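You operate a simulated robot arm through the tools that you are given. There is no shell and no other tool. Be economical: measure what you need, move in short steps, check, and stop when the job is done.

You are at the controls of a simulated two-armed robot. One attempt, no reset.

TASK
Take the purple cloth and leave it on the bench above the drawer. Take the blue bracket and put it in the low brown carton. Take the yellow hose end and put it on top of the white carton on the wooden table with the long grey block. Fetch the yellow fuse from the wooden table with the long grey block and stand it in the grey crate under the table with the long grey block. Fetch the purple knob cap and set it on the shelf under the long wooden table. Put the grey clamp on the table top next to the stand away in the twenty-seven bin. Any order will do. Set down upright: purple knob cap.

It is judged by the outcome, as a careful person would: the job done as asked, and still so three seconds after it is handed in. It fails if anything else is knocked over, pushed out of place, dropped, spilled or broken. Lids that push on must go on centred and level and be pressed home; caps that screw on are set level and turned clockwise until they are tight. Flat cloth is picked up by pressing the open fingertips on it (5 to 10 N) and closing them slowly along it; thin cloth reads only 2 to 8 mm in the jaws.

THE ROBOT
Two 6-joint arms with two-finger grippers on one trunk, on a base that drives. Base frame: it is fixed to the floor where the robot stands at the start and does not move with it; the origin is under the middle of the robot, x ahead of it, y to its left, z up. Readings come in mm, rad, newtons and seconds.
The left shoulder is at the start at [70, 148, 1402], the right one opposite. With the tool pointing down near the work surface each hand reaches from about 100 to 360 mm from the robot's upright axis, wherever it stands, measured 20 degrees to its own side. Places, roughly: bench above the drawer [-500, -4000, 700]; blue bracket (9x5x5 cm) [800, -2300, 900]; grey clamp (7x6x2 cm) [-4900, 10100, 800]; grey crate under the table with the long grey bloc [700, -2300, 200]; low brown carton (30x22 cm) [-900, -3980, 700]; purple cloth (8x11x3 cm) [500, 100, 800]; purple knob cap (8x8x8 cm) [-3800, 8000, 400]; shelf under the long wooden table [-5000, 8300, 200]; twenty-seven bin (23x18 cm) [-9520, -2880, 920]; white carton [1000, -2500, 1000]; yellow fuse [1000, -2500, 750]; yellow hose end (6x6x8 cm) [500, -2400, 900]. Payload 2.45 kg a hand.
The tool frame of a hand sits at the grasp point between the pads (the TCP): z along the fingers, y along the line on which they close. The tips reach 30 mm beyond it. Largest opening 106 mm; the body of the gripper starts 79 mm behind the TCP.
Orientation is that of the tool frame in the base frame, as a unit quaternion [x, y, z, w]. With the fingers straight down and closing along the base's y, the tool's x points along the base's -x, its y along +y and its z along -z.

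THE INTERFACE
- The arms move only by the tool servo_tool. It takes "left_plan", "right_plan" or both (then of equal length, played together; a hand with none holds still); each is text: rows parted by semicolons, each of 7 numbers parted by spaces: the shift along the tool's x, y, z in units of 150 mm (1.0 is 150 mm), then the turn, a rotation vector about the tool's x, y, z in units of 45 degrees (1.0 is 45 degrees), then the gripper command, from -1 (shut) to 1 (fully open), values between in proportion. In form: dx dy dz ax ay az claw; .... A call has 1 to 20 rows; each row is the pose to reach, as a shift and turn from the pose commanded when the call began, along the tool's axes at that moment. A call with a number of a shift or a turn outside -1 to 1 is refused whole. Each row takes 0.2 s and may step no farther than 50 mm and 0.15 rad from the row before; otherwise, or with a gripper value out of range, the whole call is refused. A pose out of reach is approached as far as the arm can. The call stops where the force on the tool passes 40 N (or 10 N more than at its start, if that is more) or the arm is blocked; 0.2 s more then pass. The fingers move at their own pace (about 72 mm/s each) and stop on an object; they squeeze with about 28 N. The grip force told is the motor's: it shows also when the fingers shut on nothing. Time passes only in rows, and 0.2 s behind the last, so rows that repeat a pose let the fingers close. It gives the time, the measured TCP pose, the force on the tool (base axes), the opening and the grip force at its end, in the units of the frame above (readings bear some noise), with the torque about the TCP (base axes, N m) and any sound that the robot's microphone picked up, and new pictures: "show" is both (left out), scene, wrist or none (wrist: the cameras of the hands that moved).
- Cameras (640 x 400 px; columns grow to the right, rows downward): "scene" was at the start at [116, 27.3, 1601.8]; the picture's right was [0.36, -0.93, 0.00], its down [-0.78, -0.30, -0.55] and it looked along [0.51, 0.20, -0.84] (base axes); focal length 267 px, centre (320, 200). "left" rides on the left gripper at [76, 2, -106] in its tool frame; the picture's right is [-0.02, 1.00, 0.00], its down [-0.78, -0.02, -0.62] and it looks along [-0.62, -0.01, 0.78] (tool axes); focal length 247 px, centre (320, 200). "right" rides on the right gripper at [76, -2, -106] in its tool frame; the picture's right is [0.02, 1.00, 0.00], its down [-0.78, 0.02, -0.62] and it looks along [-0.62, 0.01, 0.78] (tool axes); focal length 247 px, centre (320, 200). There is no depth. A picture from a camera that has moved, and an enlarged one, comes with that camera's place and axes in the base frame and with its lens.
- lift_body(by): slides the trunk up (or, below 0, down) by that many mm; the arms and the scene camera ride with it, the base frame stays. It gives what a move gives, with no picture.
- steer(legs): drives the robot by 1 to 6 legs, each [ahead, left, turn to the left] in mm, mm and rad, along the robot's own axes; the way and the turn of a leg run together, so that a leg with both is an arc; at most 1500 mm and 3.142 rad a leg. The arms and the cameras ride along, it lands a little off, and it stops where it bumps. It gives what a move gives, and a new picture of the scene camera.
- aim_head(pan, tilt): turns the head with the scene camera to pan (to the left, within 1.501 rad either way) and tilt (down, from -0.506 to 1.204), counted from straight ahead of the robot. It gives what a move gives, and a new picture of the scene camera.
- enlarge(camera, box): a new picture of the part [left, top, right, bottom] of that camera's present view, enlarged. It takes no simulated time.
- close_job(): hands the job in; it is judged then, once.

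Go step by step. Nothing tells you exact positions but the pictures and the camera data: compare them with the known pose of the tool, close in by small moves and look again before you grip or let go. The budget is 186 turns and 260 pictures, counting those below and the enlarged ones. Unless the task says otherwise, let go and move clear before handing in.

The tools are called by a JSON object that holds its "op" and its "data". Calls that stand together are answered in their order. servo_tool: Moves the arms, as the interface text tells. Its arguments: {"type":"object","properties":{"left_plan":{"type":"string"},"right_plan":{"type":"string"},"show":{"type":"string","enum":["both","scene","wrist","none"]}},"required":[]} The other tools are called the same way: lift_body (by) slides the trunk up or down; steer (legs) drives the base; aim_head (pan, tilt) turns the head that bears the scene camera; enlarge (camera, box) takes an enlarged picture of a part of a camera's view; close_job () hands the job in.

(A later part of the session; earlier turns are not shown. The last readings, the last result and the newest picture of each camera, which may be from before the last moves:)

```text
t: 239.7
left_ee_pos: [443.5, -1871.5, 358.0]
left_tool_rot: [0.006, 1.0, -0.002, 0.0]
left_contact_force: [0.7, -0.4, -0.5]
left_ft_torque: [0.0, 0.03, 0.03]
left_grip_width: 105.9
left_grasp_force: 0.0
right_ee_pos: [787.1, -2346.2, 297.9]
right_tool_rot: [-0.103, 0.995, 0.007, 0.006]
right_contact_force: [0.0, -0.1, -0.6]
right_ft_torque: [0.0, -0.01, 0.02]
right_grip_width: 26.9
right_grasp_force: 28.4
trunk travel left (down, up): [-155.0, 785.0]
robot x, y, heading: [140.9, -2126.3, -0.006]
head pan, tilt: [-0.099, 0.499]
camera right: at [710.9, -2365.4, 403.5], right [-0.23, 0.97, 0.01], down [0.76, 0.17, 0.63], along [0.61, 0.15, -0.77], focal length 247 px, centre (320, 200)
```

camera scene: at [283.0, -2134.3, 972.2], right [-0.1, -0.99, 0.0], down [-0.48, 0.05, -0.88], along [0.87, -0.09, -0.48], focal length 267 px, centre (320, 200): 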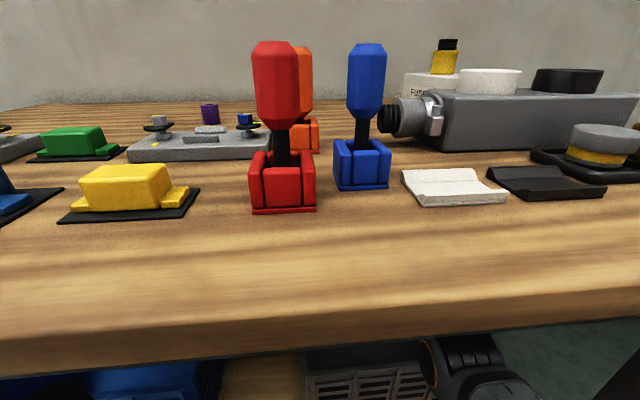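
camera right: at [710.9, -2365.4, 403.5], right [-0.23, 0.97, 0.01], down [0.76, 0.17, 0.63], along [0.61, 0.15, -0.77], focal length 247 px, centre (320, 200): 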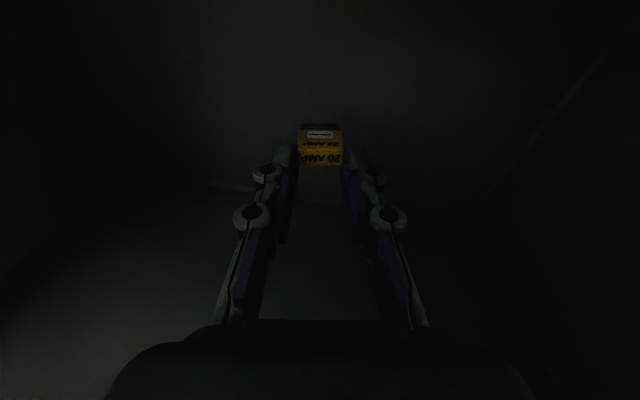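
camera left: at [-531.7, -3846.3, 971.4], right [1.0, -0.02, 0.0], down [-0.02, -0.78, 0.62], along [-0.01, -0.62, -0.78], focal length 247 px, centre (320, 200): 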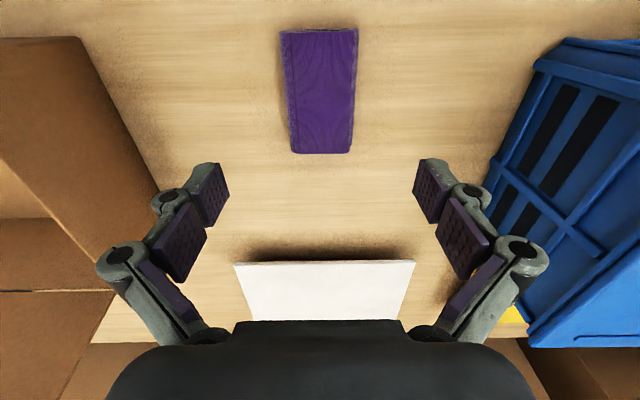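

{"op": "servo_tool", "data": {"right_plan": "0 0 0.15 0 0 0 -1; 0 0 0.3 0 0 0 -1; 0 0 0.36 0 0 0 -1; 0 0 0.39 0 0 0 -1; 0 0 0.42 0 0 0 -1; 0 0 0.45 0 0 0 -1; 0 0 0.48 0 0 0 -1; 0 0 0.51 0 0 0 -1", "show": "wrist"}}

```text
t: 241.5
left_ee_pos: [440.6, -1872.0, 359.3]
left_tool_rot: [0.006, 1.0, -0.002, 0.003]
left_contact_force: [0.5, -0.5, 0.1]
left_ft_torque: [0.0, 0.0, 0.01]
left_grip_width: 105.8
left_grasp_force: 0.1
right_ee_pos: [786.3, -2343.9, 228.7]
right_tool_rot: [-0.103, 0.995, 0.006, 0.009]
right_contact_force: [-2.1, -0.8, 30.8]
right_ft_torque: [-0.08, 0.12, 0.01]
right_grip_width: 26.5
right_grasp_force: 28.2
trunk travel left (down, up): [-155.0, 785.0]
robot x, y, heading: [143.5, -2126.0, -0.001]
head pan, tilt: [-0.099, 0.499]
camera right: at [711.7, -2364.3, 332.8], right [-0.23, 0.97, 0.01], down [0.75, 0.17, 0.64], along [0.62, 0.15, -0.77], focal length 247 px, centre (320, 200)
```

right: 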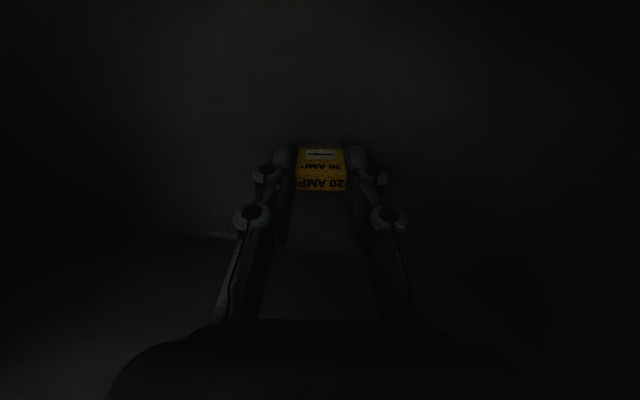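

{"op": "servo_tool", "data": {"right_plan": "0 0 -0.01 0 0 0 -0.6; 0 0 -0.01 0 0 0 -0.3; 0 0 -0.01 0 0 0 -0.05; 0 0 -0.01 0 0 0 -0.05; 0 0 -0.15 0 0 0 -0.05; 0 0 -0.3 0 0 0 -0.05; 0 0 -0.45 0 0 0 -0.05; 0 0 -0.45 0 0 0 -0.05", "show": "wrist"}}

{"op": "enlarge", "data": {"camera": "right", "box": [240, 60, 400, 180]}}

```text
t: 243.3
left_ee_pos: [443.0, -1872.5, 358.0]
left_tool_rot: [0.005, 1.0, -0.001, 0.001]
left_contact_force: [-0.4, 0.0, -1.0]
left_ft_torque: [-0.01, -0.03, 0.02]
left_grip_width: 106.0
left_grasp_force: 0.0
right_ee_pos: [786.4, -2346.1, 293.2]
right_tool_rot: [-0.103, 0.995, 0.008, 0.006]
right_contact_force: [0.1, 0.9, 0.6]
right_ft_torque: [-0.02, -0.01, 0.0]
right_grip_width: 50.5
right_grasp_force: 0.0
trunk travel left (down, up): [-155.0, 785.0]
robot x, y, heading: [143.8, -2126.1, -0.003]
head pan, tilt: [-0.099, 0.499]
camera right: at [711.3, -2364.9, 397.7], right [-0.23, 0.97, 0.01], down [0.76, 0.17, 0.63], along [0.61, 0.15, -0.77], focal length 247 px, centre (320, 200)
```

right: 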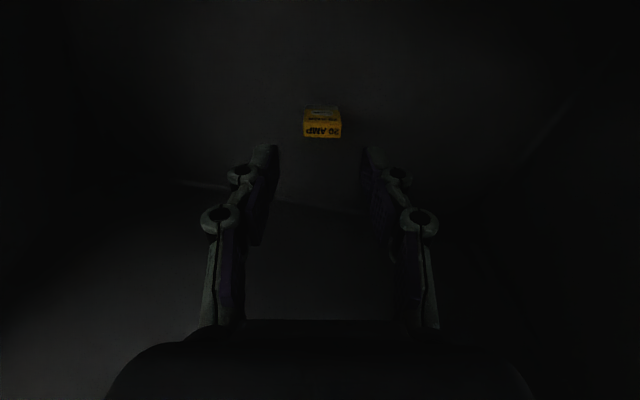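

```text
3.33 times, centred on (320, 120) of right
camera zoom: at [711.3, -2364.9, 397.7], right [-0.23, 0.97, 0.01], down [0.76, 0.17, 0.63], along [0.61, 0.15, -0.77], focal length 823 px, centre (320, 467)
```

zoom: 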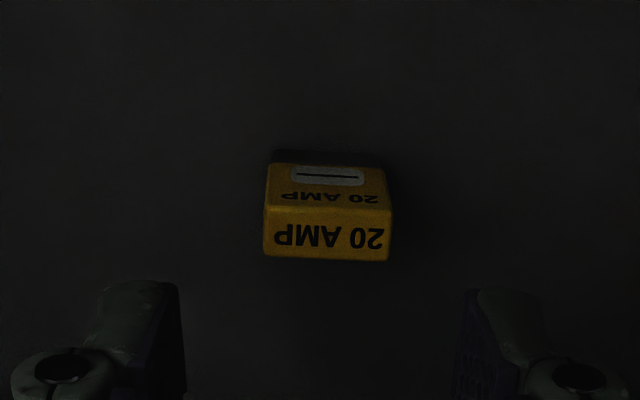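

The fuse stands in the crate. I'll raise the hand above the rim and back straight out.

{"op": "servo_tool", "data": {"right_plan": "0 0 -0.2 0 0 0 -0.05; 0 0 -0.4 0 0 0 -0.05; 0 0 -0.6 0 0 0 -0.05; 0 0 -0.8 0 0 0 -0.05; 0 0 -0.98 0 0 0 -0.05; 0 0 -0.98 0 0 0 -0.05", "show": "none"}}

{"op": "lift_body", "data": {"by": 50}}

{"op": "steer", "data": {"legs": [[-250, 0, 0], [-500, 0, 0]]}}

{"op": "lift_body", "data": {"by": 400}}

{"op": "aim_head", "data": {"pan": 1.4, "tilt": 0.25}}

```text
t: 244.7
left_ee_pos: [443.0, -1871.6, 357.0]
left_tool_rot: [0.006, 1.0, -0.002, 0.0]
left_contact_force: [-0.2, 0.2, 0.0]
left_ft_torque: [0.02, 0.0, 0.0]
left_grip_width: 105.9
left_grasp_force: 0.0
right_ee_pos: [784.7, -2347.4, 440.3]
right_tool_rot: [-0.102, 0.995, 0.007, 0.006]
right_contact_force: [0.1, 0.5, 0.4]
right_ft_torque: [0.02, -0.01, -0.01]
right_grip_width: 50.3
right_grasp_force: 0.1
trunk travel left (down, up): [-155.0, 785.0]
robot x, y, heading: [142.9, -2129.3, -0.002]
head pan, tilt: [-0.099, 0.499]
```

```text
t: 245.6
left_ee_pos: [442.4, -1871.9, 408.1]
left_tool_rot: [0.007, 1.0, -0.002, 0.0]
left_contact_force: [0.0, -0.4, 0.5]
left_ft_torque: [0.01, 0.01, 0.01]
left_grip_width: 106.2
left_grasp_force: 0.0
right_ee_pos: [786.2, -2346.9, 489.1]
right_tool_rot: [-0.103, 0.995, 0.008, 0.006]
right_contact_force: [-0.2, 0.0, -0.2]
right_ft_torque: [0.0, -0.03, -0.02]
right_grip_width: 50.5
right_grasp_force: 0.1
trunk travel left (down, up): [-205.0, 735.0]
robot x, y, heading: [139.6, -2124.6, -0.005]
head pan, tilt: [-0.099, 0.499]
```

```text
t: 249.9
left_ee_pos: [-303.6, -1871.3, 407.9]
left_tool_rot: [0.003, 1.0, -0.002, -0.001]
left_contact_force: [0.4, -0.3, 0.0]
left_ft_torque: [0.0, 0.04, -0.01]
left_grip_width: 106.0
left_grasp_force: 0.1
right_ee_pos: [41.6, -2344.4, 489.8]
right_tool_rot: [-0.105, 0.994, 0.008, 0.006]
right_contact_force: [0.0, -0.8, 0.2]
right_ft_torque: [-0.01, -0.01, 0.02]
right_grip_width: 50.5
right_grasp_force: 0.1
trunk travel left (down, up): [-205.0, 735.0]
robot x, y, heading: [-603.8, -2128.4, 0.007]
head pan, tilt: [-0.099, 0.499]
camera scene: at [-462.0, -2134.7, 972.3], right [-0.1, -1.0, 0.0], down [-0.48, 0.05, -0.88], along [0.87, -0.08, -0.48], focal length 267 px, centre (320, 200)
```

scene: 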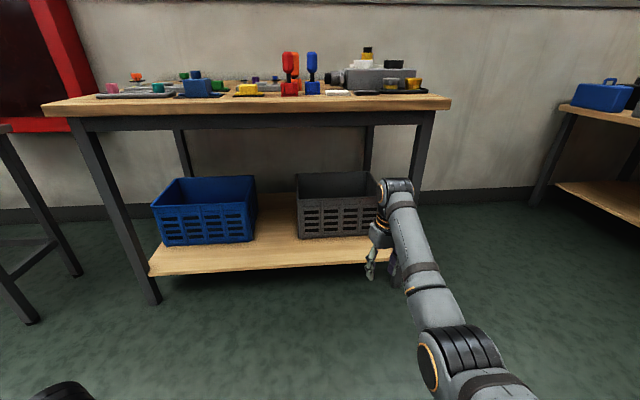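

```text
t: 253.8
left_ee_pos: [-303.7, -1871.3, 807.4]
left_tool_rot: [0.004, 1.0, -0.002, 0.0]
left_contact_force: [-0.3, 0.3, -0.4]
left_ft_torque: [-0.01, 0.01, -0.02]
left_grip_width: 106.0
left_grasp_force: 0.1
right_ee_pos: [42.1, -2344.8, 889.6]
right_tool_rot: [-0.105, 0.994, 0.007, 0.007]
right_contact_force: [-0.5, -0.5, 0.0]
right_ft_torque: [0.03, -0.02, 0.02]
right_grip_width: 50.4
right_grasp_force: 0.1
trunk travel left (down, up): [-605.0, 335.0]
robot x, y, heading: [-601.4, -2126.1, 0.006]
head pan, tilt: [-0.099, 0.499]
```

```text
t: 255.3
left_ee_pos: [-304.4, -1870.5, 808.0]
left_tool_rot: [0.003, 1.0, -0.001, 0.0]
left_contact_force: [-0.5, 0.3, -0.8]
left_ft_torque: [0.04, -0.02, -0.03]
left_grip_width: 106.2
left_grasp_force: 0.0
right_ee_pos: [41.4, -2344.7, 890.1]
right_tool_rot: [-0.106, 0.994, 0.008, 0.007]
right_contact_force: [0.6, -1.0, -0.7]
right_ft_torque: [0.0, 0.01, 0.02]
right_grip_width: 50.4
right_grasp_force: 0.0
trunk travel left (down, up): [-605.0, 335.0]
robot x, y, heading: [-604.4, -2128.5, 0.01]
head pan, tilt: [1.4, 0.25]
camera scene: at [-536.8, -2034.0, 1395.4], right [0.99, -0.17, 0.0], down [-0.04, -0.24, -0.97], along [0.16, 0.96, -0.25], focal length 267 px, centre (320, 200)
```

scene: 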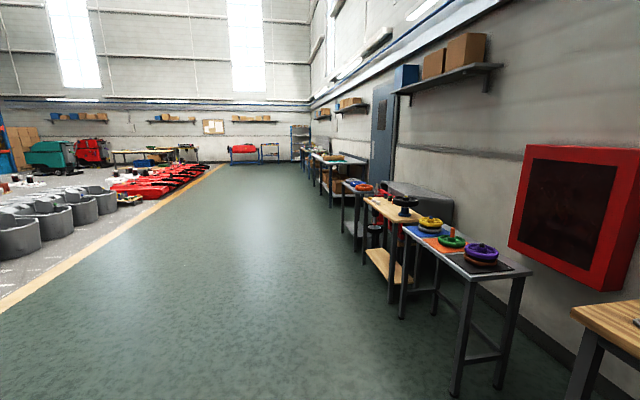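

Fuse delivered. Next is the knob cap far up the hall near [−3800, 8000]; the green aisle ahead is clear, with the yellow line at x≈−3000. I'll turn and drive up the aisle.

{"op": "aim_head", "data": {"pan": 0.0, "tilt": 0.25}}

{"op": "steer", "data": {"legs": [[0, 0, 1.69], [1500, 0, 0], [1500, 0, 0], [1500, 0, 0], [1500, 0, 0]]}}

```text
t: 256.9
left_ee_pos: [-302.7, -1871.4, 808.5]
left_tool_rot: [0.004, 1.0, -0.002, 0.0]
left_contact_force: [0.1, 0.1, -0.2]
left_ft_torque: [0.0, -0.01, 0.01]
left_grip_width: 106.1
left_grasp_force: 0.0
right_ee_pos: [42.0, -2345.0, 889.2]
right_tool_rot: [-0.106, 0.994, 0.007, 0.007]
right_contact_force: [0.3, 0.6, -0.5]
right_ft_torque: [-0.01, -0.02, -0.01]
right_grip_width: 50.3
right_grasp_force: 0.1
trunk travel left (down, up): [-605.0, 335.0]
robot x, y, heading: [-603.4, -2132.7, 0.006]
head pan, tilt: [0.0, 0.25]
camera scene: at [-459.0, -2125.6, 1395.4], right [0.01, -1.0, 0.0], down [-0.25, 0.0, -0.97], along [0.97, 0.0, -0.25], focal length 267 px, centre (320, 200)
```

scene: 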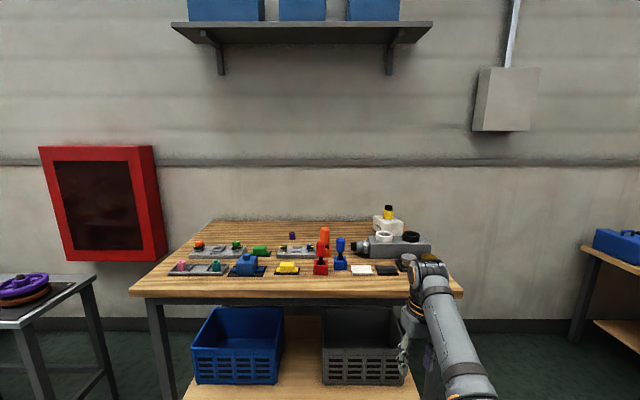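

```text
t: 289.4
left_ee_pos: [-1616.5, 4070.8, 808.0]
left_tool_rot: [0.743, -0.67, 0.0, -0.001]
left_contact_force: [0.0, -0.3, -0.2]
left_ft_torque: [-0.03, -0.01, -0.02]
left_grip_width: 105.6
left_grasp_force: 0.0
right_ee_pos: [-1184.6, 4466.4, 889.7]
right_tool_rot: [0.811, -0.585, -0.009, 0.003]
right_contact_force: [-0.2, 0.4, 0.3]
right_ft_torque: [-0.02, -0.03, 0.01]
right_grip_width: 50.5
right_grasp_force: 0.1
trunk travel left (down, up): [-605.0, 335.0]
robot x, y, heading: [-1329.3, 3800.6, 1.685]
head pan, tilt: [0.0, 0.25]
camera scene: at [-1345.7, 3946.1, 1395.4], right [0.99, 0.11, 0.0], down [0.03, -0.25, -0.97], along [-0.11, 0.96, -0.25], focal length 267 px, centre (320, 200)
```

scene: 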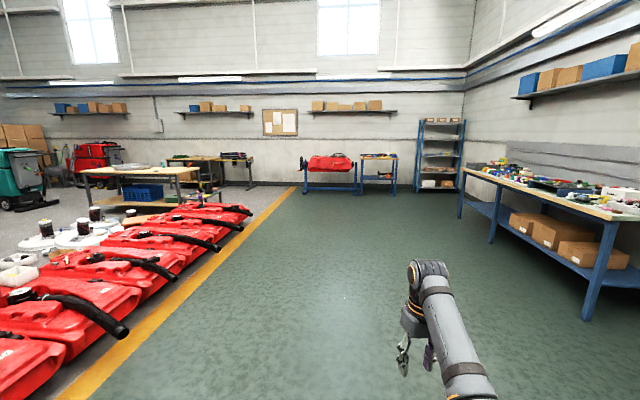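

{"op": "enlarge", "data": {"camera": "scene", "box": [60, 140, 300, 290]}}

```text
2.67 times, centred on (180, 215) of scene
camera zoom: at [-1345.7, 3946.1, 1395.4], right [0.99, 0.11, 0.0], down [0.03, -0.25, -0.97], along [-0.11, 0.96, -0.25], focal length 711 px, centre (693, 160)
```

zoom: 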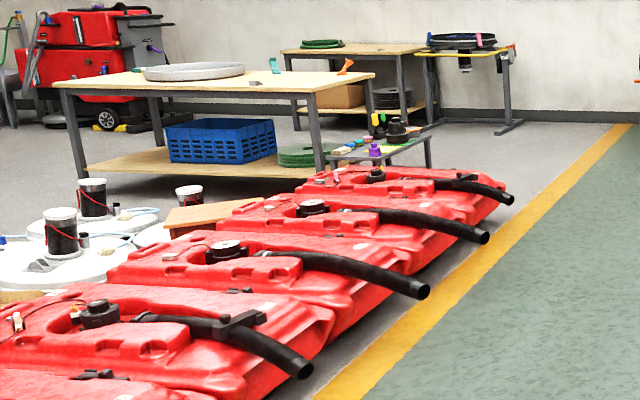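

The purple knob cap sits on a low stand at about [−3650, 7750]; the long wooden table with an under-shelf is beyond at x −4200…−5500. I'll continue up the aisle and turn left.

{"op": "steer", "data": {"legs": [[1500, 0, 0], [1500, 0, 0], [1200, 0, 0], [0, 0, 1.457]]}}

{"op": "aim_head", "data": {"pan": 0.0, "tilt": 0.4}}

```text
t: 313.3
left_ee_pos: [-2111.6, 7696.4, 807.0]
left_tool_rot: [0.999, 0.033, 0.001, -0.001]
left_contact_force: [0.2, 0.3, -0.8]
left_ft_torque: [-0.01, 0.02, -0.02]
left_grip_width: 106.1
left_grasp_force: 0.0
right_ee_pos: [-2491.2, 8144.1, 891.0]
right_tool_rot: [0.99, 0.142, -0.006, 0.008]
right_contact_force: [-0.1, 0.0, 0.4]
right_ft_torque: [-0.01, 0.02, 0.02]
right_grip_width: 50.2
right_grasp_force: 0.0
trunk travel left (down, up): [-605.0, 335.0]
robot x, y, heading: [-1831.7, 7975.5, -3.066]
head pan, tilt: [0.0, 0.25]
camera scene: at [-1974.4, 7964.8, 1395.4], right [-0.08, 1.0, 0.0], down [0.25, 0.02, -0.97], along [-0.97, -0.07, -0.25], focal length 267 px, centre (320, 200)
```

scene: 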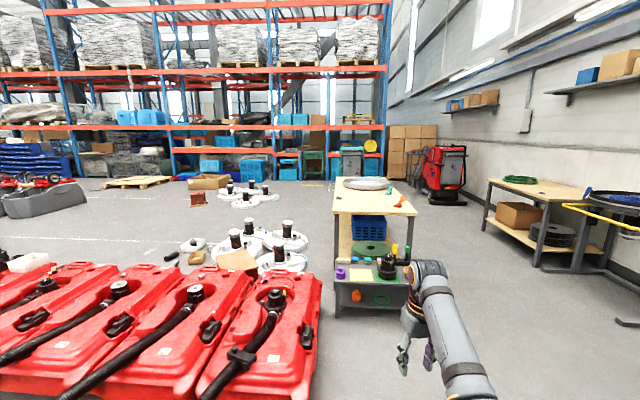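

```text
t: 314.0
left_ee_pos: [-2111.2, 7697.1, 807.8]
left_tool_rot: [0.999, 0.033, 0.0, -0.002]
left_contact_force: [-0.3, -0.3, 0.4]
left_ft_torque: [-0.01, 0.01, 0.01]
left_grip_width: 105.9
left_grasp_force: 0.1
right_ee_pos: [-2490.6, 8144.1, 889.6]
right_tool_rot: [0.99, 0.142, -0.006, 0.008]
right_contact_force: [-0.2, -0.5, 0.0]
right_ft_torque: [0.03, 0.01, 0.01]
right_grip_width: 50.3
right_grasp_force: 0.1
trunk travel left (down, up): [-605.0, 335.0]
robot x, y, heading: [-1832.5, 7975.4, -3.066]
head pan, tilt: [0.0, 0.4]
camera scene: at [-1973.7, 7964.9, 1381.5], right [-0.08, 1.0, 0.0], down [0.39, 0.03, -0.92], along [-0.92, -0.07, -0.39], focal length 267 px, centre (320, 200)
```

scene: 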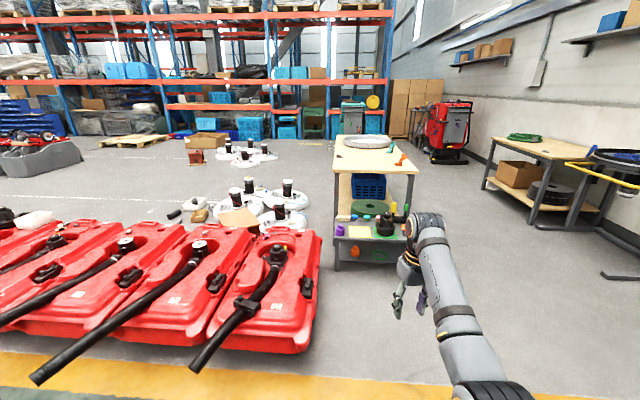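

{"op": "enlarge", "data": {"camera": "scene", "box": [310, 120, 470, 280]}}

{"op": "enlarge", "data": {"camera": "scene", "box": [470, 110, 640, 230]}}

```text
2.50 times, centred on (390, 200) of scene
camera zoom: at [-1973.7, 7964.9, 1381.5], right [-0.08, 1.0, 0.0], down [0.39, 0.03, -0.92], along [-0.92, -0.07, -0.39], focal length 667 px, centre (145, 200)
```

zoom: 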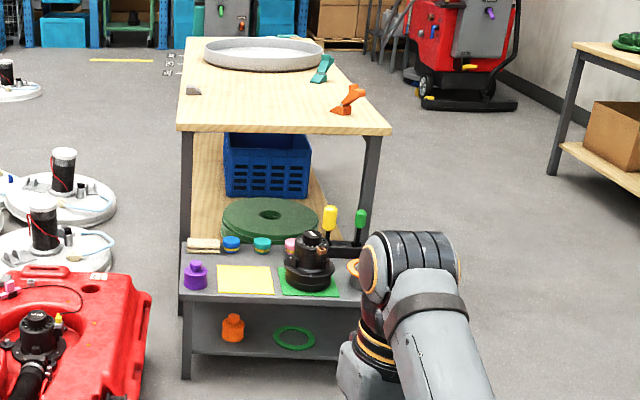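

```text
3.33 times, centred on (555, 170) of scene
camera zoom: at [-1973.7, 7964.9, 1381.5], right [-0.08, 1.0, 0.0], down [0.39, 0.03, -0.92], along [-0.92, -0.07, -0.39], focal length 889 px, centre (-463, 300)
```

zoom: 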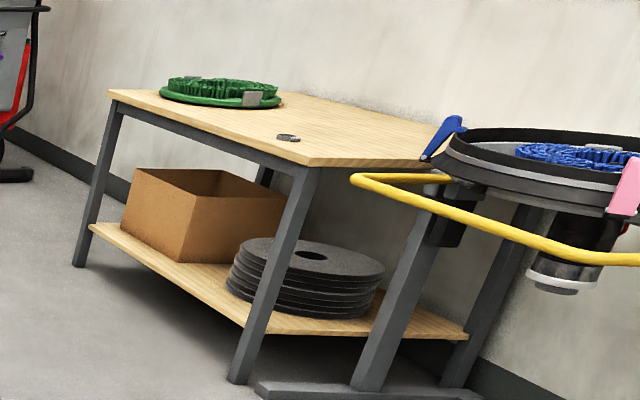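

The purple knob is on the near-left corner of the low stand at about [−3690, 7985]; the grey clamp is visible on the far wooden table. I'll approach the stand with the left hand lined up.

{"op": "steer", "data": {"legs": [[0, 0, -0.075], [200, -190, 0], [850, 0, 0]]}}

{"op": "aim_head", "data": {"pan": 0.1, "tilt": 0.9}}

```text
t: 320.5
left_ee_pos: [-3184.4, 7903.6, 807.9]
left_tool_rot: [1.0, -0.006, 0.0, -0.003]
left_contact_force: [0.0, -0.2, -0.2]
left_ft_torque: [0.03, 0.0, 0.02]
left_grip_width: 106.1
left_grasp_force: 0.0
right_ee_pos: [-3526.5, 8377.3, 889.2]
right_tool_rot: [0.995, 0.103, -0.007, 0.007]
right_contact_force: [-0.6, -0.7, 0.0]
right_ft_torque: [0.03, -0.06, -0.01]
right_grip_width: 50.5
right_grasp_force: 0.0
trunk travel left (down, up): [-605.0, 335.0]
robot x, y, heading: [-2883.1, 8157.1, 3.141]
head pan, tilt: [0.0, 0.4]
camera scene: at [-3025.9, 8160.1, 1381.4], right [0.0, 1.0, 0.0], down [0.39, 0.0, -0.92], along [-0.92, 0.0, -0.39], focal length 267 px, centre (320, 200)
```

scene: 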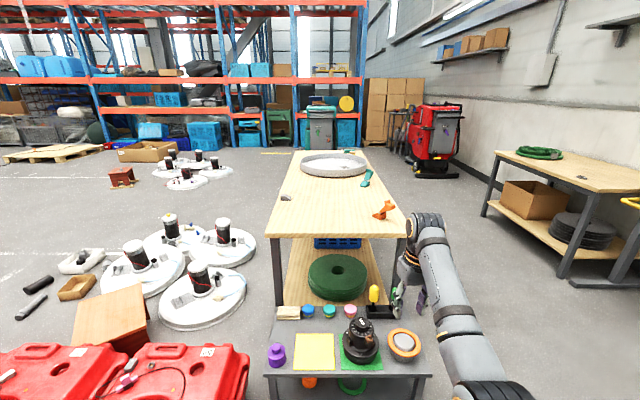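

```text
t: 321.4
left_ee_pos: [-3184.5, 7903.5, 808.4]
left_tool_rot: [1.0, -0.006, 0.001, -0.002]
left_contact_force: [0.3, 0.2, -0.1]
left_ft_torque: [0.02, 0.0, 0.0]
left_grip_width: 105.9
left_grasp_force: 0.1
right_ee_pos: [-3525.5, 8378.2, 890.2]
right_tool_rot: [0.995, 0.103, -0.006, 0.007]
right_contact_force: [-0.3, 0.6, 0.0]
right_ft_torque: [-0.01, 0.02, -0.02]
right_grip_width: 50.1
right_grasp_force: 0.0
trunk travel left (down, up): [-605.0, 335.0]
robot x, y, heading: [-2883.2, 8158.4, 3.141]
head pan, tilt: [0.099, 0.901]
camera scene: at [-3008.3, 8152.6, 1338.5], right [-0.1, 1.0, 0.0], down [0.78, 0.08, -0.62], along [-0.62, -0.06, -0.78], focal length 267 px, centre (320, 200)
```

scene: 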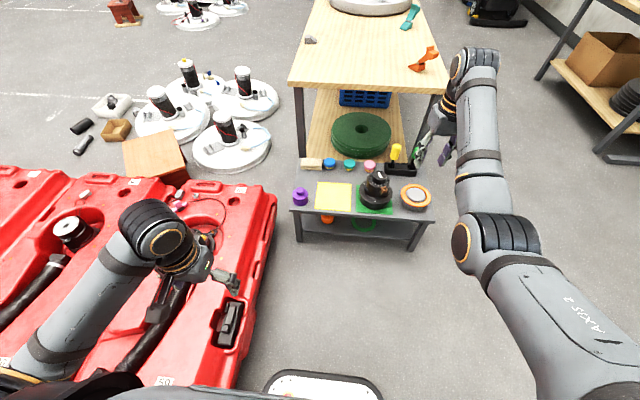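

{"op": "servo_tool", "data": {"left_plan": "-0.2 -0.1 0 0 0 0 1; -0.4 -0.2 0 0 0 0 1; -0.6 -0.3 0 0 0 0 1; -0.8 -0.4 0 0 0 0 1; -0.98 -0.45 0 0 0 0 1", "right_plan": "0.2 0 0 0 0 0 0; 0.4 0 0 0 0 0 0; 0.6 0 0 0 0 0 0; 0.8 0 0 0 0 0 0; 0.98 0 0 0 0 0 0", "show": "none"}}

{"op": "servo_tool", "data": {"right_plan": "0.2 0 0 0 0 0 0; 0.4 0 0 0 0 0 0; 0.6 0 0 0 0 0 0; 0.8 0 0 0 0 0 0; 0.9 0 0 0 0 0 0", "show": "none"}}

{"op": "steer", "data": {"legs": [[380, 0, 0]]}}

{"op": "enlarge", "data": {"camera": "left", "box": [0, 0, 640, 400]}}

```text
t: 322.6
left_ee_pos: [-3337.4, 7978.8, 749.9]
left_tool_rot: [0.999, -0.002, -0.003, 0.036]
left_contact_force: [-0.7, -0.3, 0.5]
left_ft_torque: [0.04, 0.01, 0.0]
left_grip_width: 106.2
left_grasp_force: 0.1
left hand out of reach, approached as far as the arm can: row 1, 2, 3, 4, 5
right_ee_pos: [-3468.9, 8418.4, 818.0]
right_tool_rot: [0.995, 0.103, -0.007, 0.01]
right_contact_force: [-0.2, 1.5, -1.3]
right_ft_torque: [-0.22, 0.0, -0.01]
right_grip_width: 52.9
right_grasp_force: 0.1
right hand out of reach, approached as far as the arm can: row 1, 2, 3, 4, 5
trunk travel left (down, up): [-605.0, 335.0]
robot x, y, heading: [-2883.0, 8156.9, 3.139]
head pan, tilt: [0.099, 0.901]
```

```text
t: 323.8
left_ee_pos: [-3335.1, 7974.9, 750.1]
left_tool_rot: [0.999, -0.001, -0.006, 0.034]
left_contact_force: [0.3, 0.9, -0.1]
left_ft_torque: [0.01, 0.03, -0.02]
left_grip_width: 105.7
left_grasp_force: 0.0
right_ee_pos: [-3320.1, 8471.8, 785.1]
right_tool_rot: [0.995, 0.103, -0.014, 0.011]
right_contact_force: [-0.2, -0.1, 1.1]
right_ft_torque: [0.03, 0.05, 0.02]
right_grip_width: 53.0
right_grasp_force: 0.0
right hand out of reach, approached as far as the arm can: row 1, 2, 3, 4, 5
trunk travel left (down, up): [-605.0, 335.0]
robot x, y, heading: [-2878.9, 8159.1, 3.141]
head pan, tilt: [0.099, 0.901]
```

```text
t: 326.2
left_ee_pos: [-3709.5, 7973.0, 747.8]
left_tool_rot: [0.999, 0.0, -0.004, 0.033]
left_contact_force: [0.0, -0.1, 0.6]
left_ft_torque: [0.02, 0.01, -0.01]
left_grip_width: 106.1
left_grasp_force: 0.0
right_ee_pos: [-3696.4, 8470.8, 785.2]
right_tool_rot: [0.994, 0.104, -0.013, 0.011]
right_contact_force: [-0.6, -0.4, -0.2]
right_ft_torque: [-0.01, -0.03, -0.03]
right_grip_width: 53.3
right_grasp_force: 0.1
trunk travel left (down, up): [-605.0, 335.0]
robot x, y, heading: [-3259.5, 8158.3, -3.14]
head pan, tilt: [0.099, 0.901]
camera scene: at [-3382.1, 8152.5, 1338.4], right [-0.1, 0.99, 0.0], down [0.78, 0.08, -0.62], along [-0.62, -0.06, -0.78], focal length 267 px, centre (320, 200)
```

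scene: 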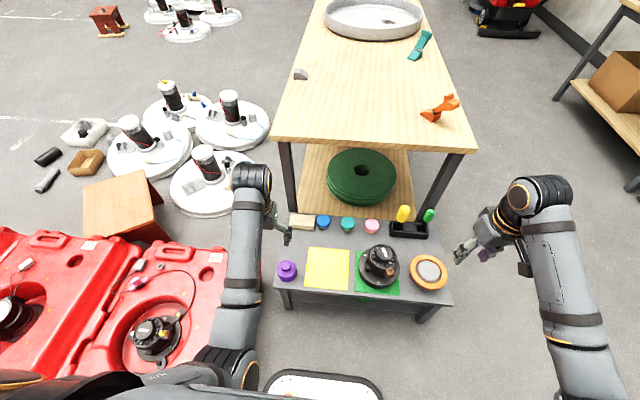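

```text
1.00 times, centred on (320, 200) of left (not enlarged: the box is as wide or as high as the picture)
camera zoom: at [-3631.9, 7979.3, 855.0], right [-0.02, -1.0, 0.07], down [-0.78, 0.06, 0.63], along [-0.63, -0.04, -0.78], focal length 247 px, centre (320, 200)
```

zoom: 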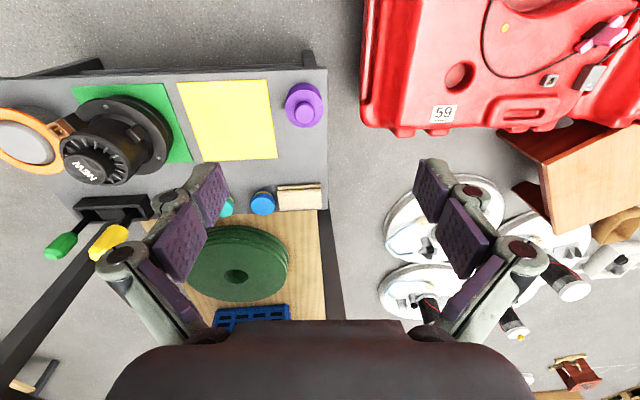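

{"op": "enlarge", "data": {"camera": "left", "box": [256, 65, 352, 125]}}

{"op": "enlarge", "data": {"camera": "scene", "box": [260, 240, 324, 290]}}

```text
6.67 times, centred on (304, 95) of left
camera zoom: at [-3631.9, 7979.3, 855.0], right [-0.02, -1.0, 0.07], down [-0.78, 0.06, 0.63], along [-0.63, -0.04, -0.78], focal length 1646 px, centre (427, 900)
```

zoom: 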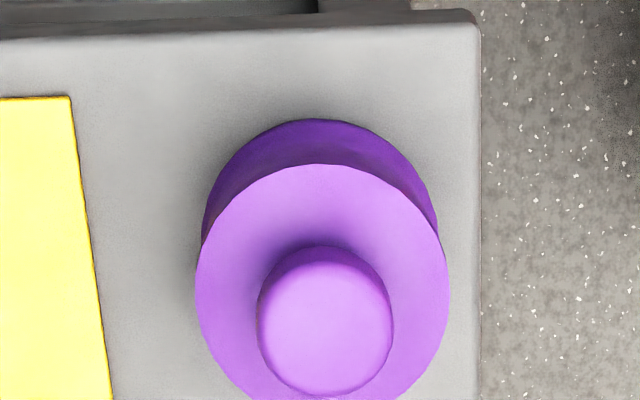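

```text
8.00 times, centred on (292, 265) of scene
camera zoom: at [-3382.1, 8152.5, 1338.4], right [-0.1, 0.99, 0.0], down [0.78, 0.08, -0.62], along [-0.62, -0.06, -0.78], focal length 2133 px, centre (544, -320)
```

zoom: 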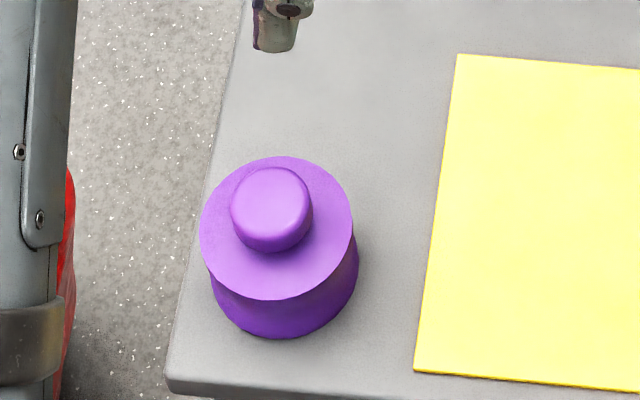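

{"op": "lift_body", "data": {"by": -170}}

{"op": "servo_tool", "data": {"left_plan": "-0.2 -0.01 0 0.084 0.01 0 0.6; -0.4 -0.03 0 0.084 0.01 0 0.4; -0.6 -0.05 0 0.084 0.01 0 0.4; -0.67 -0.05 0.2 0.084 0.01 0 0.4; -0.67 -0.05 0.4 0.084 0.01 0 0.4; -0.67 -0.05 0.4 0.084 0.01 0 0.4", "show": "both"}}

```text
t: 328.1
left_ee_pos: [-3709.4, 7972.7, 577.5]
left_tool_rot: [0.999, 0.0, -0.004, 0.034]
left_contact_force: [0.1, 0.6, -0.3]
left_ft_torque: [-0.01, 0.0, 0.0]
left_grip_width: 106.1
left_grasp_force: 0.1
right_ee_pos: [-3695.4, 8471.3, 616.1]
right_tool_rot: [0.994, 0.104, -0.013, 0.01]
right_contact_force: [-0.2, -0.1, -0.3]
right_ft_torque: [-0.03, 0.01, -0.04]
right_grip_width: 52.9
right_grasp_force: 0.0
trunk travel left (down, up): [-435.0, 505.0]
robot x, y, heading: [-3253.1, 8157.6, -3.137]
head pan, tilt: [0.099, 0.901]
```

```text
t: 329.5
left_ee_pos: [-3810.0, 7977.5, 518.7]
left_tool_rot: [1.0, -0.001, -0.001, 0.0]
left_contact_force: [0.8, -0.3, 0.1]
left_ft_torque: [0.02, -0.02, -0.01]
left_grip_width: 74.2
left_grasp_force: 0.1
right_ee_pos: [-3695.7, 8470.2, 615.6]
right_tool_rot: [0.994, 0.104, -0.013, 0.011]
right_contact_force: [0.7, 0.7, 0.7]
right_ft_torque: [0.0, 0.0, 0.0]
right_grip_width: 53.2
right_grasp_force: 0.0
trunk travel left (down, up): [-435.0, 505.0]
robot x, y, heading: [-3255.5, 8158.6, -3.139]
head pan, tilt: [0.099, 0.901]
camera scene: at [-3381.5, 8152.6, 1168.5], right [-0.1, 0.99, 0.0], down [0.78, 0.08, -0.62], along [-0.62, -0.06, -0.78], focal length 267 px, centre (320, 200)
camera left: at [-3732.5, 7977.1, 626.2], right [-0.02, -1.0, 0.0], down [-0.78, 0.02, 0.62], along [-0.62, 0.01, -0.78], focal length 247 px, centre (320, 200)
```

scene: 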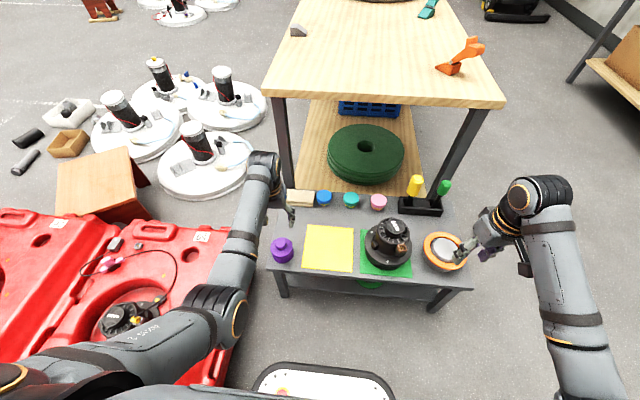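
left: 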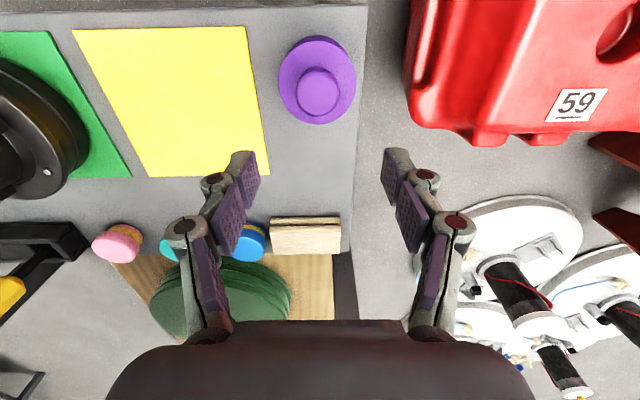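

{"op": "servo_tool", "data": {"left_plan": "0.07 0 0.15 0 0 0 0.4; 0.08 0 0.3 0 0 0 0.4; 0.08 0 0.3 0 0 0 0.4", "show": "both"}}

```text
t: 330.3
left_ee_pos: [-3798.8, 7977.6, 475.1]
left_tool_rot: [1.0, 0.0, 0.0, 0.0]
left_contact_force: [-1.1, 0.4, 0.7]
left_ft_torque: [0.0, -0.01, -0.02]
left_grip_width: 74.2
left_grasp_force: 0.1
right_ee_pos: [-3695.2, 8471.8, 616.3]
right_tool_rot: [0.995, 0.103, -0.013, 0.01]
right_contact_force: [-0.5, -0.3, -0.4]
right_ft_torque: [0.02, 0.03, 0.0]
right_grip_width: 52.9
right_grasp_force: 0.2
trunk travel left (down, up): [-435.0, 505.0]
robot x, y, heading: [-3256.4, 8156.5, -3.137]
head pan, tilt: [0.099, 0.901]
camera scene: at [-3381.5, 8152.6, 1168.5], right [-0.1, 0.99, 0.0], down [0.78, 0.08, -0.62], along [-0.62, -0.06, -0.78], focal length 267 px, centre (320, 200)
camera left: at [-3722.5, 7975.7, 581.8], right [-0.02, -1.0, 0.0], down [-0.78, 0.02, 0.62], along [-0.62, 0.01, -0.78], focal length 247 px, centre (320, 200)
```

scene: 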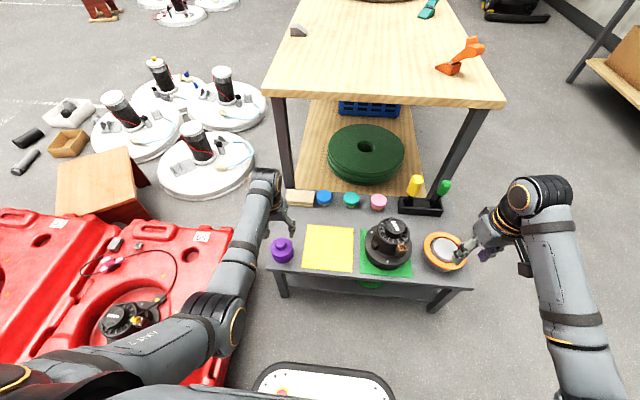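
left: 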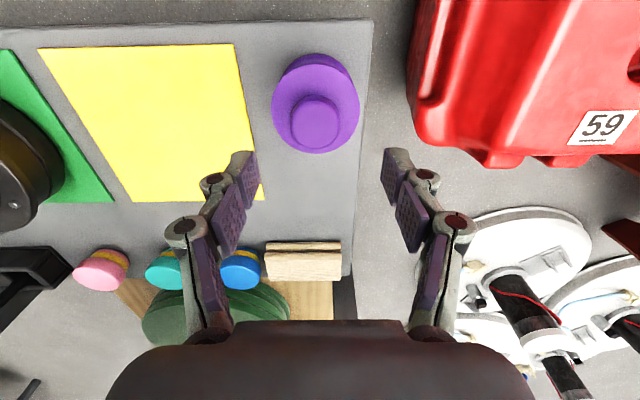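

{"op": "servo_tool", "data": {"left_plan": "-0.01 -0.015 0.15 0 0 0 0.4; -0.01 -0.015 0.3 0 0 0 0.4; -0.01 -0.015 0.3 0 0 0 0.4", "show": "wrist"}}

```text
t: 331.1
left_ee_pos: [-3800.2, 7980.3, 430.3]
left_tool_rot: [1.0, 0.0, -0.001, 0.0]
left_contact_force: [0.1, 0.4, 0.5]
left_ft_torque: [-0.02, -0.03, -0.02]
left_grip_width: 74.4
left_grasp_force: 0.0
right_ee_pos: [-3696.4, 8471.0, 615.2]
right_tool_rot: [0.994, 0.104, -0.013, 0.009]
right_contact_force: [-0.1, -0.4, 0.4]
right_ft_torque: [0.01, 0.03, -0.02]
right_grip_width: 53.0
right_grasp_force: 0.1
trunk travel left (down, up): [-435.0, 505.0]
robot x, y, heading: [-3256.2, 8158.1, -3.143]
head pan, tilt: [0.099, 0.901]
camera left: at [-3723.8, 7978.5, 537.5], right [-0.02, -1.0, 0.0], down [-0.78, 0.02, 0.62], along [-0.62, 0.01, -0.78], focal length 247 px, centre (320, 200)
```

left: 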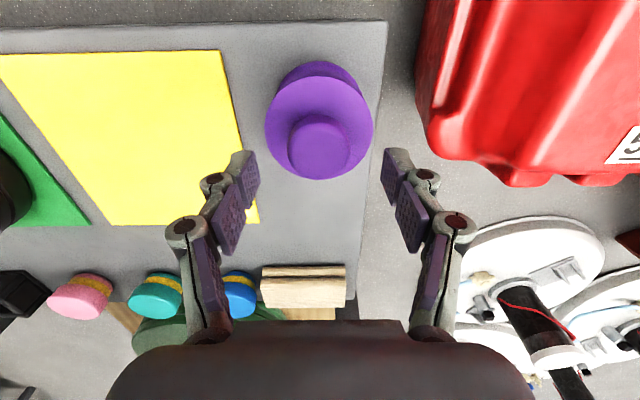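

{"op": "servo_tool", "data": {"left_plan": "0.01 0 0.06 0 0 0 0.4; 0.01 0 0.12 0 0 0 0.2; 0.01 0 0.12 0 0 0 0; 0.01 0 0.12 0 0 0 -0.3; 0.01 0 0.12 0 0 0 -0.6; 0.01 0 0.12 0 0 0 -1; 0.01 0 0.12 0 0 0 -1", "show": "wrist"}}

```text
t: 332.7
left_ee_pos: [-3800.3, 7979.9, 413.0]
left_tool_rot: [1.0, 0.0, -0.002, 0.0]
left_contact_force: [-0.9, 0.9, 0.5]
left_ft_torque: [0.03, 0.05, -0.04]
left_grip_width: 34.5
left_grasp_force: 27.8
right_ee_pos: [-3696.1, 8470.4, 615.4]
right_tool_rot: [0.995, 0.103, -0.013, 0.01]
right_contact_force: [0.5, 0.1, 0.0]
right_ft_torque: [0.0, 0.0, 0.01]
right_grip_width: 52.9
right_grasp_force: 0.0
trunk travel left (down, up): [-435.0, 505.0]
robot x, y, heading: [-3255.4, 8155.6, -3.14]
head pan, tilt: [0.099, 0.901]
camera left: at [-3722.4, 7978.5, 519.3], right [-0.02, -1.0, 0.0], down [-0.78, 0.02, 0.62], along [-0.62, 0.01, -0.78], focal length 247 px, centre (320, 200)
```

left: 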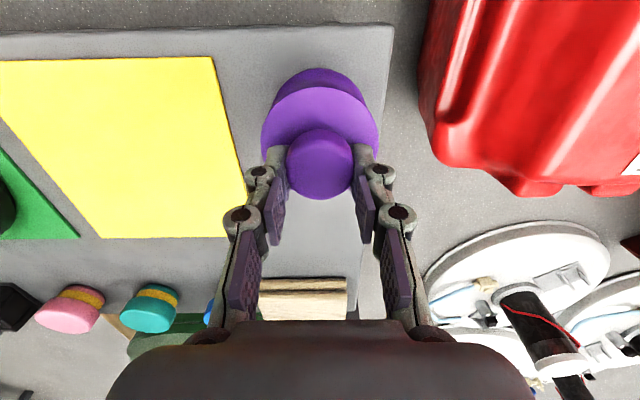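

{"op": "servo_tool", "data": {"left_plan": "0 0 -0.1 0 0 0 -1; 0 0 -0.3 0 0 0 -1; 0 0 -0.6 0 0 0 -1; 0 0 -0.9 0 0 0 -1; 0 0 -0.9 0 0 0 -1", "show": "both"}}

```text
t: 333.9
left_ee_pos: [-3797.7, 7979.1, 548.1]
left_tool_rot: [1.0, 0.0, -0.001, 0.0]
left_contact_force: [0.2, 0.3, -0.6]
left_ft_torque: [0.0, 0.0, 0.0]
left_grip_width: 34.7
left_grasp_force: 27.6
right_ee_pos: [-3696.0, 8471.0, 614.7]
right_tool_rot: [0.994, 0.104, -0.012, 0.01]
right_contact_force: [-0.3, 0.4, 0.1]
right_ft_torque: [0.01, 0.0, -0.02]
right_grip_width: 53.0
right_grasp_force: 0.0
trunk travel left (down, up): [-435.0, 505.0]
robot x, y, heading: [-3255.4, 8156.7, -3.145]
head pan, tilt: [0.099, 0.901]
camera scene: at [-3381.8, 8152.4, 1168.4], right [-0.1, 0.99, 0.0], down [0.78, 0.08, -0.62], along [-0.62, -0.06, -0.78], focal length 267 px, centre (320, 200)
camera left: at [-3720.6, 7977.1, 654.4], right [-0.02, -1.0, 0.0], down [-0.78, 0.02, 0.62], along [-0.62, 0.01, -0.78], focal length 247 px, centre (320, 200)
```

scene: 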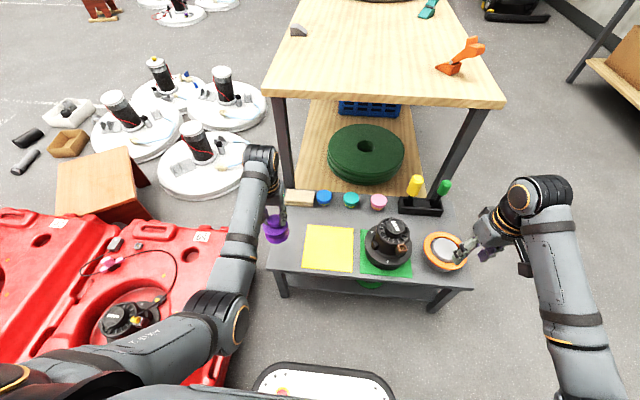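
left: 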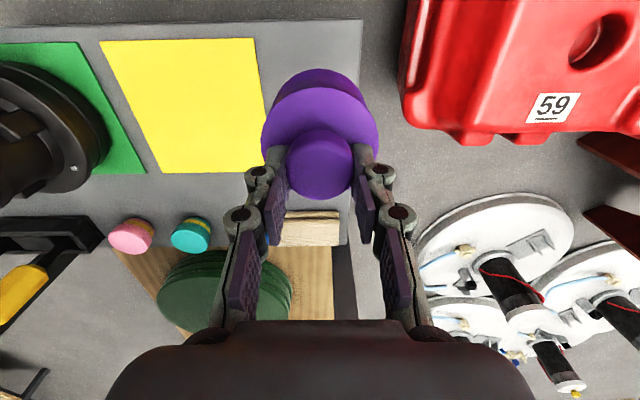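

The knob is held upright. I'll back out, go round the right of the stand, and turn to face the long table's shelf from its +y side.

{"op": "steer", "data": {"legs": [[-600, 0, 0], [0, -1100, 0], [1500, 0, 0], [400, 0, 0], [0, 0, 1.571]]}}

{"op": "aim_head", "data": {"pan": 0.0, "tilt": 0.6}}

```text
t: 354.0
left_ee_pos: [-4748.5, 8642.0, 555.1]
left_tool_rot: [0.884, 0.468, -0.013, -0.019]
left_contact_force: [0.3, 0.2, -0.9]
left_ft_torque: [-0.03, -0.01, 0.0]
left_grip_width: 34.5
left_grasp_force: 28.5
right_ee_pos: [-5083.0, 8975.6, 618.6]
right_tool_rot: [0.824, 0.566, -0.011, 0.022]
right_contact_force: [-0.2, 0.0, 0.8]
right_ft_torque: [-0.03, -0.02, 0.02]
right_grip_width: 52.9
right_grasp_force: 0.2
trunk travel left (down, up): [-435.0, 505.0]
robot x, y, heading: [-4581.5, 9164.7, -2.145]
head pan, tilt: [0.099, 0.901]
stopped in leg 5: the robot was blocked; the commanded pose is now the measured one
camera scene: at [-4643.4, 9075.7, 1170.4], right [-0.89, 0.46, -0.01], down [0.36, 0.69, -0.63], along [-0.28, -0.56, -0.77], focal length 267 px, centre (320, 200)
```

scene: 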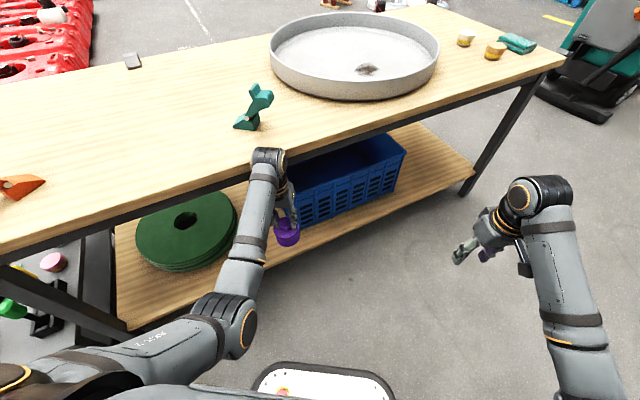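

```text
t: 354.8
left_ee_pos: [-4747.2, 8642.0, 554.4]
left_tool_rot: [0.883, 0.468, -0.011, -0.016]
left_contact_force: [-0.4, 0.0, -1.0]
left_ft_torque: [-0.02, 0.0, 0.05]
left_grip_width: 34.3
left_grasp_force: 27.6
right_ee_pos: [-5085.1, 8975.6, 618.9]
right_tool_rot: [0.824, 0.567, -0.01, 0.023]
right_contact_force: [-0.5, 0.0, 0.7]
right_ft_torque: [-0.01, -0.01, 0.0]
right_grip_width: 53.0
right_grasp_force: 0.1
trunk travel left (down, up): [-435.0, 505.0]
robot x, y, heading: [-4583.5, 9164.0, -2.146]
head pan, tilt: [0.0, 0.6]
camera scene: at [-4658.7, 9070.3, 1195.1], right [-0.84, 0.54, -0.01], down [0.31, 0.46, -0.83], along [-0.45, -0.7, -0.55], focal length 267 px, centre (320, 200)
```

scene: 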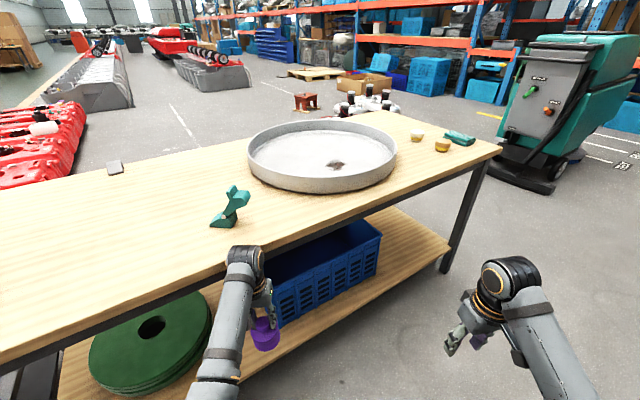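

The left wrist met the table edge mid-turn (things on the table look undisturbed). I'll back away, finish the turn, and measure the shelf: there's a free gap between the green disc and the blue crate at x≈−4735.

{"op": "steer", "data": {"legs": [[-200, 0, 0], [0, 0, 0.575]]}}

{"op": "lift_body", "data": {"by": -180}}

{"op": "aim_head", "data": {"pan": 0.0, "tilt": 0.6}}

```text
t: 358.0
left_ee_pos: [-4321.4, 8800.9, 543.8]
left_tool_rot: [0.715, 0.699, -0.011, -0.021]
left_contact_force: [0.0, 0.4, -0.7]
left_ft_torque: [0.02, 0.01, 0.02]
left_grip_width: 34.5
left_grasp_force: 27.7
right_ee_pos: [-4785.8, 8897.9, 614.7]
right_tool_rot: [0.631, 0.775, -0.002, 0.017]
right_contact_force: [-0.5, 0.3, -0.2]
right_ft_torque: [0.0, -0.01, 0.03]
right_grip_width: 53.0
right_grasp_force: 0.2
trunk travel left (down, up): [-435.0, 505.0]
robot x, y, heading: [-4472.2, 9339.9, -1.573]
head pan, tilt: [0.0, 0.6]
camera scene: at [-4472.4, 9199.3, 1193.2], right [-1.0, 0.0, 0.0], down [0.0, 0.57, -0.82], along [0.0, -0.82, -0.57], focal length 267 px, centre (320, 200)
```

scene: 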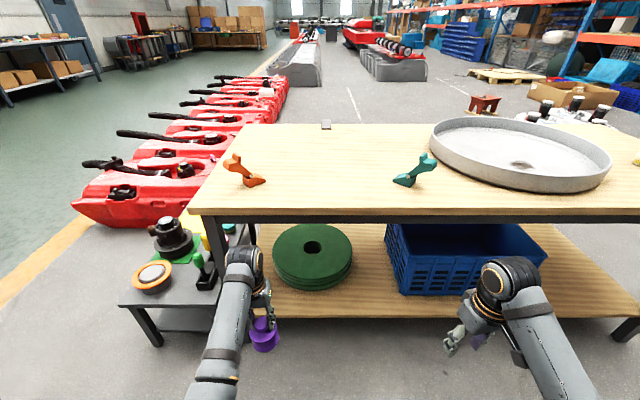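

```text
t: 360.0
left_ee_pos: [-4319.9, 8801.5, 364.0]
left_tool_rot: [0.715, 0.699, -0.011, -0.021]
left_contact_force: [1.0, 0.9, -0.3]
left_ft_torque: [-0.05, 0.01, 0.02]
left_grip_width: 34.5
left_grasp_force: 27.9
right_ee_pos: [-4786.8, 8899.7, 435.9]
right_tool_rot: [0.631, 0.775, -0.002, 0.018]
right_contact_force: [0.7, -0.2, 1.1]
right_ft_torque: [0.04, 0.01, 0.0]
right_grip_width: 53.2
right_grasp_force: 0.1
trunk travel left (down, up): [-255.0, 685.0]
robot x, y, heading: [-4470.0, 9333.3, -1.574]
head pan, tilt: [0.0, 0.6]
```

```text
t: 360.6
left_ee_pos: [-4321.7, 8802.0, 363.2]
left_tool_rot: [0.715, 0.699, -0.011, -0.021]
left_contact_force: [0.4, 0.3, -1.2]
left_ft_torque: [0.0, -0.02, -0.01]
left_grip_width: 34.3
left_grasp_force: 27.8
right_ee_pos: [-4786.2, 8897.9, 434.1]
right_tool_rot: [0.631, 0.775, -0.002, 0.016]
right_contact_force: [0.2, -0.7, -0.1]
right_ft_torque: [0.01, 0.01, 0.0]
right_grip_width: 53.3
right_grasp_force: 0.1
trunk travel left (down, up): [-255.0, 685.0]
robot x, y, heading: [-4472.7, 9336.5, -1.576]
head pan, tilt: [0.0, 0.6]
camera scene: at [-4472.6, 9199.4, 1013.2], right [-1.0, 0.0, 0.0], down [0.0, 0.57, -0.82], along [0.0, -0.82, -0.57], focal length 267 px, centre (320, 200)
```

scene: 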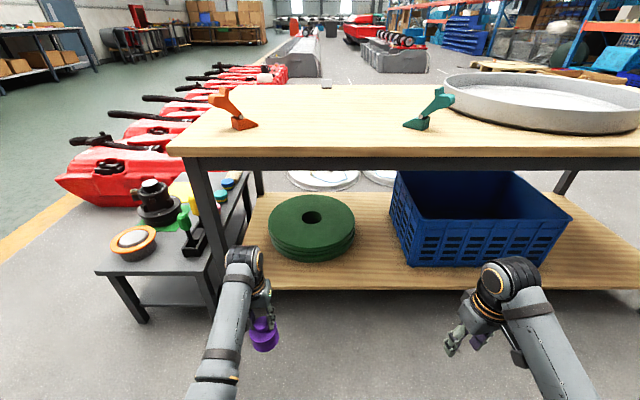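

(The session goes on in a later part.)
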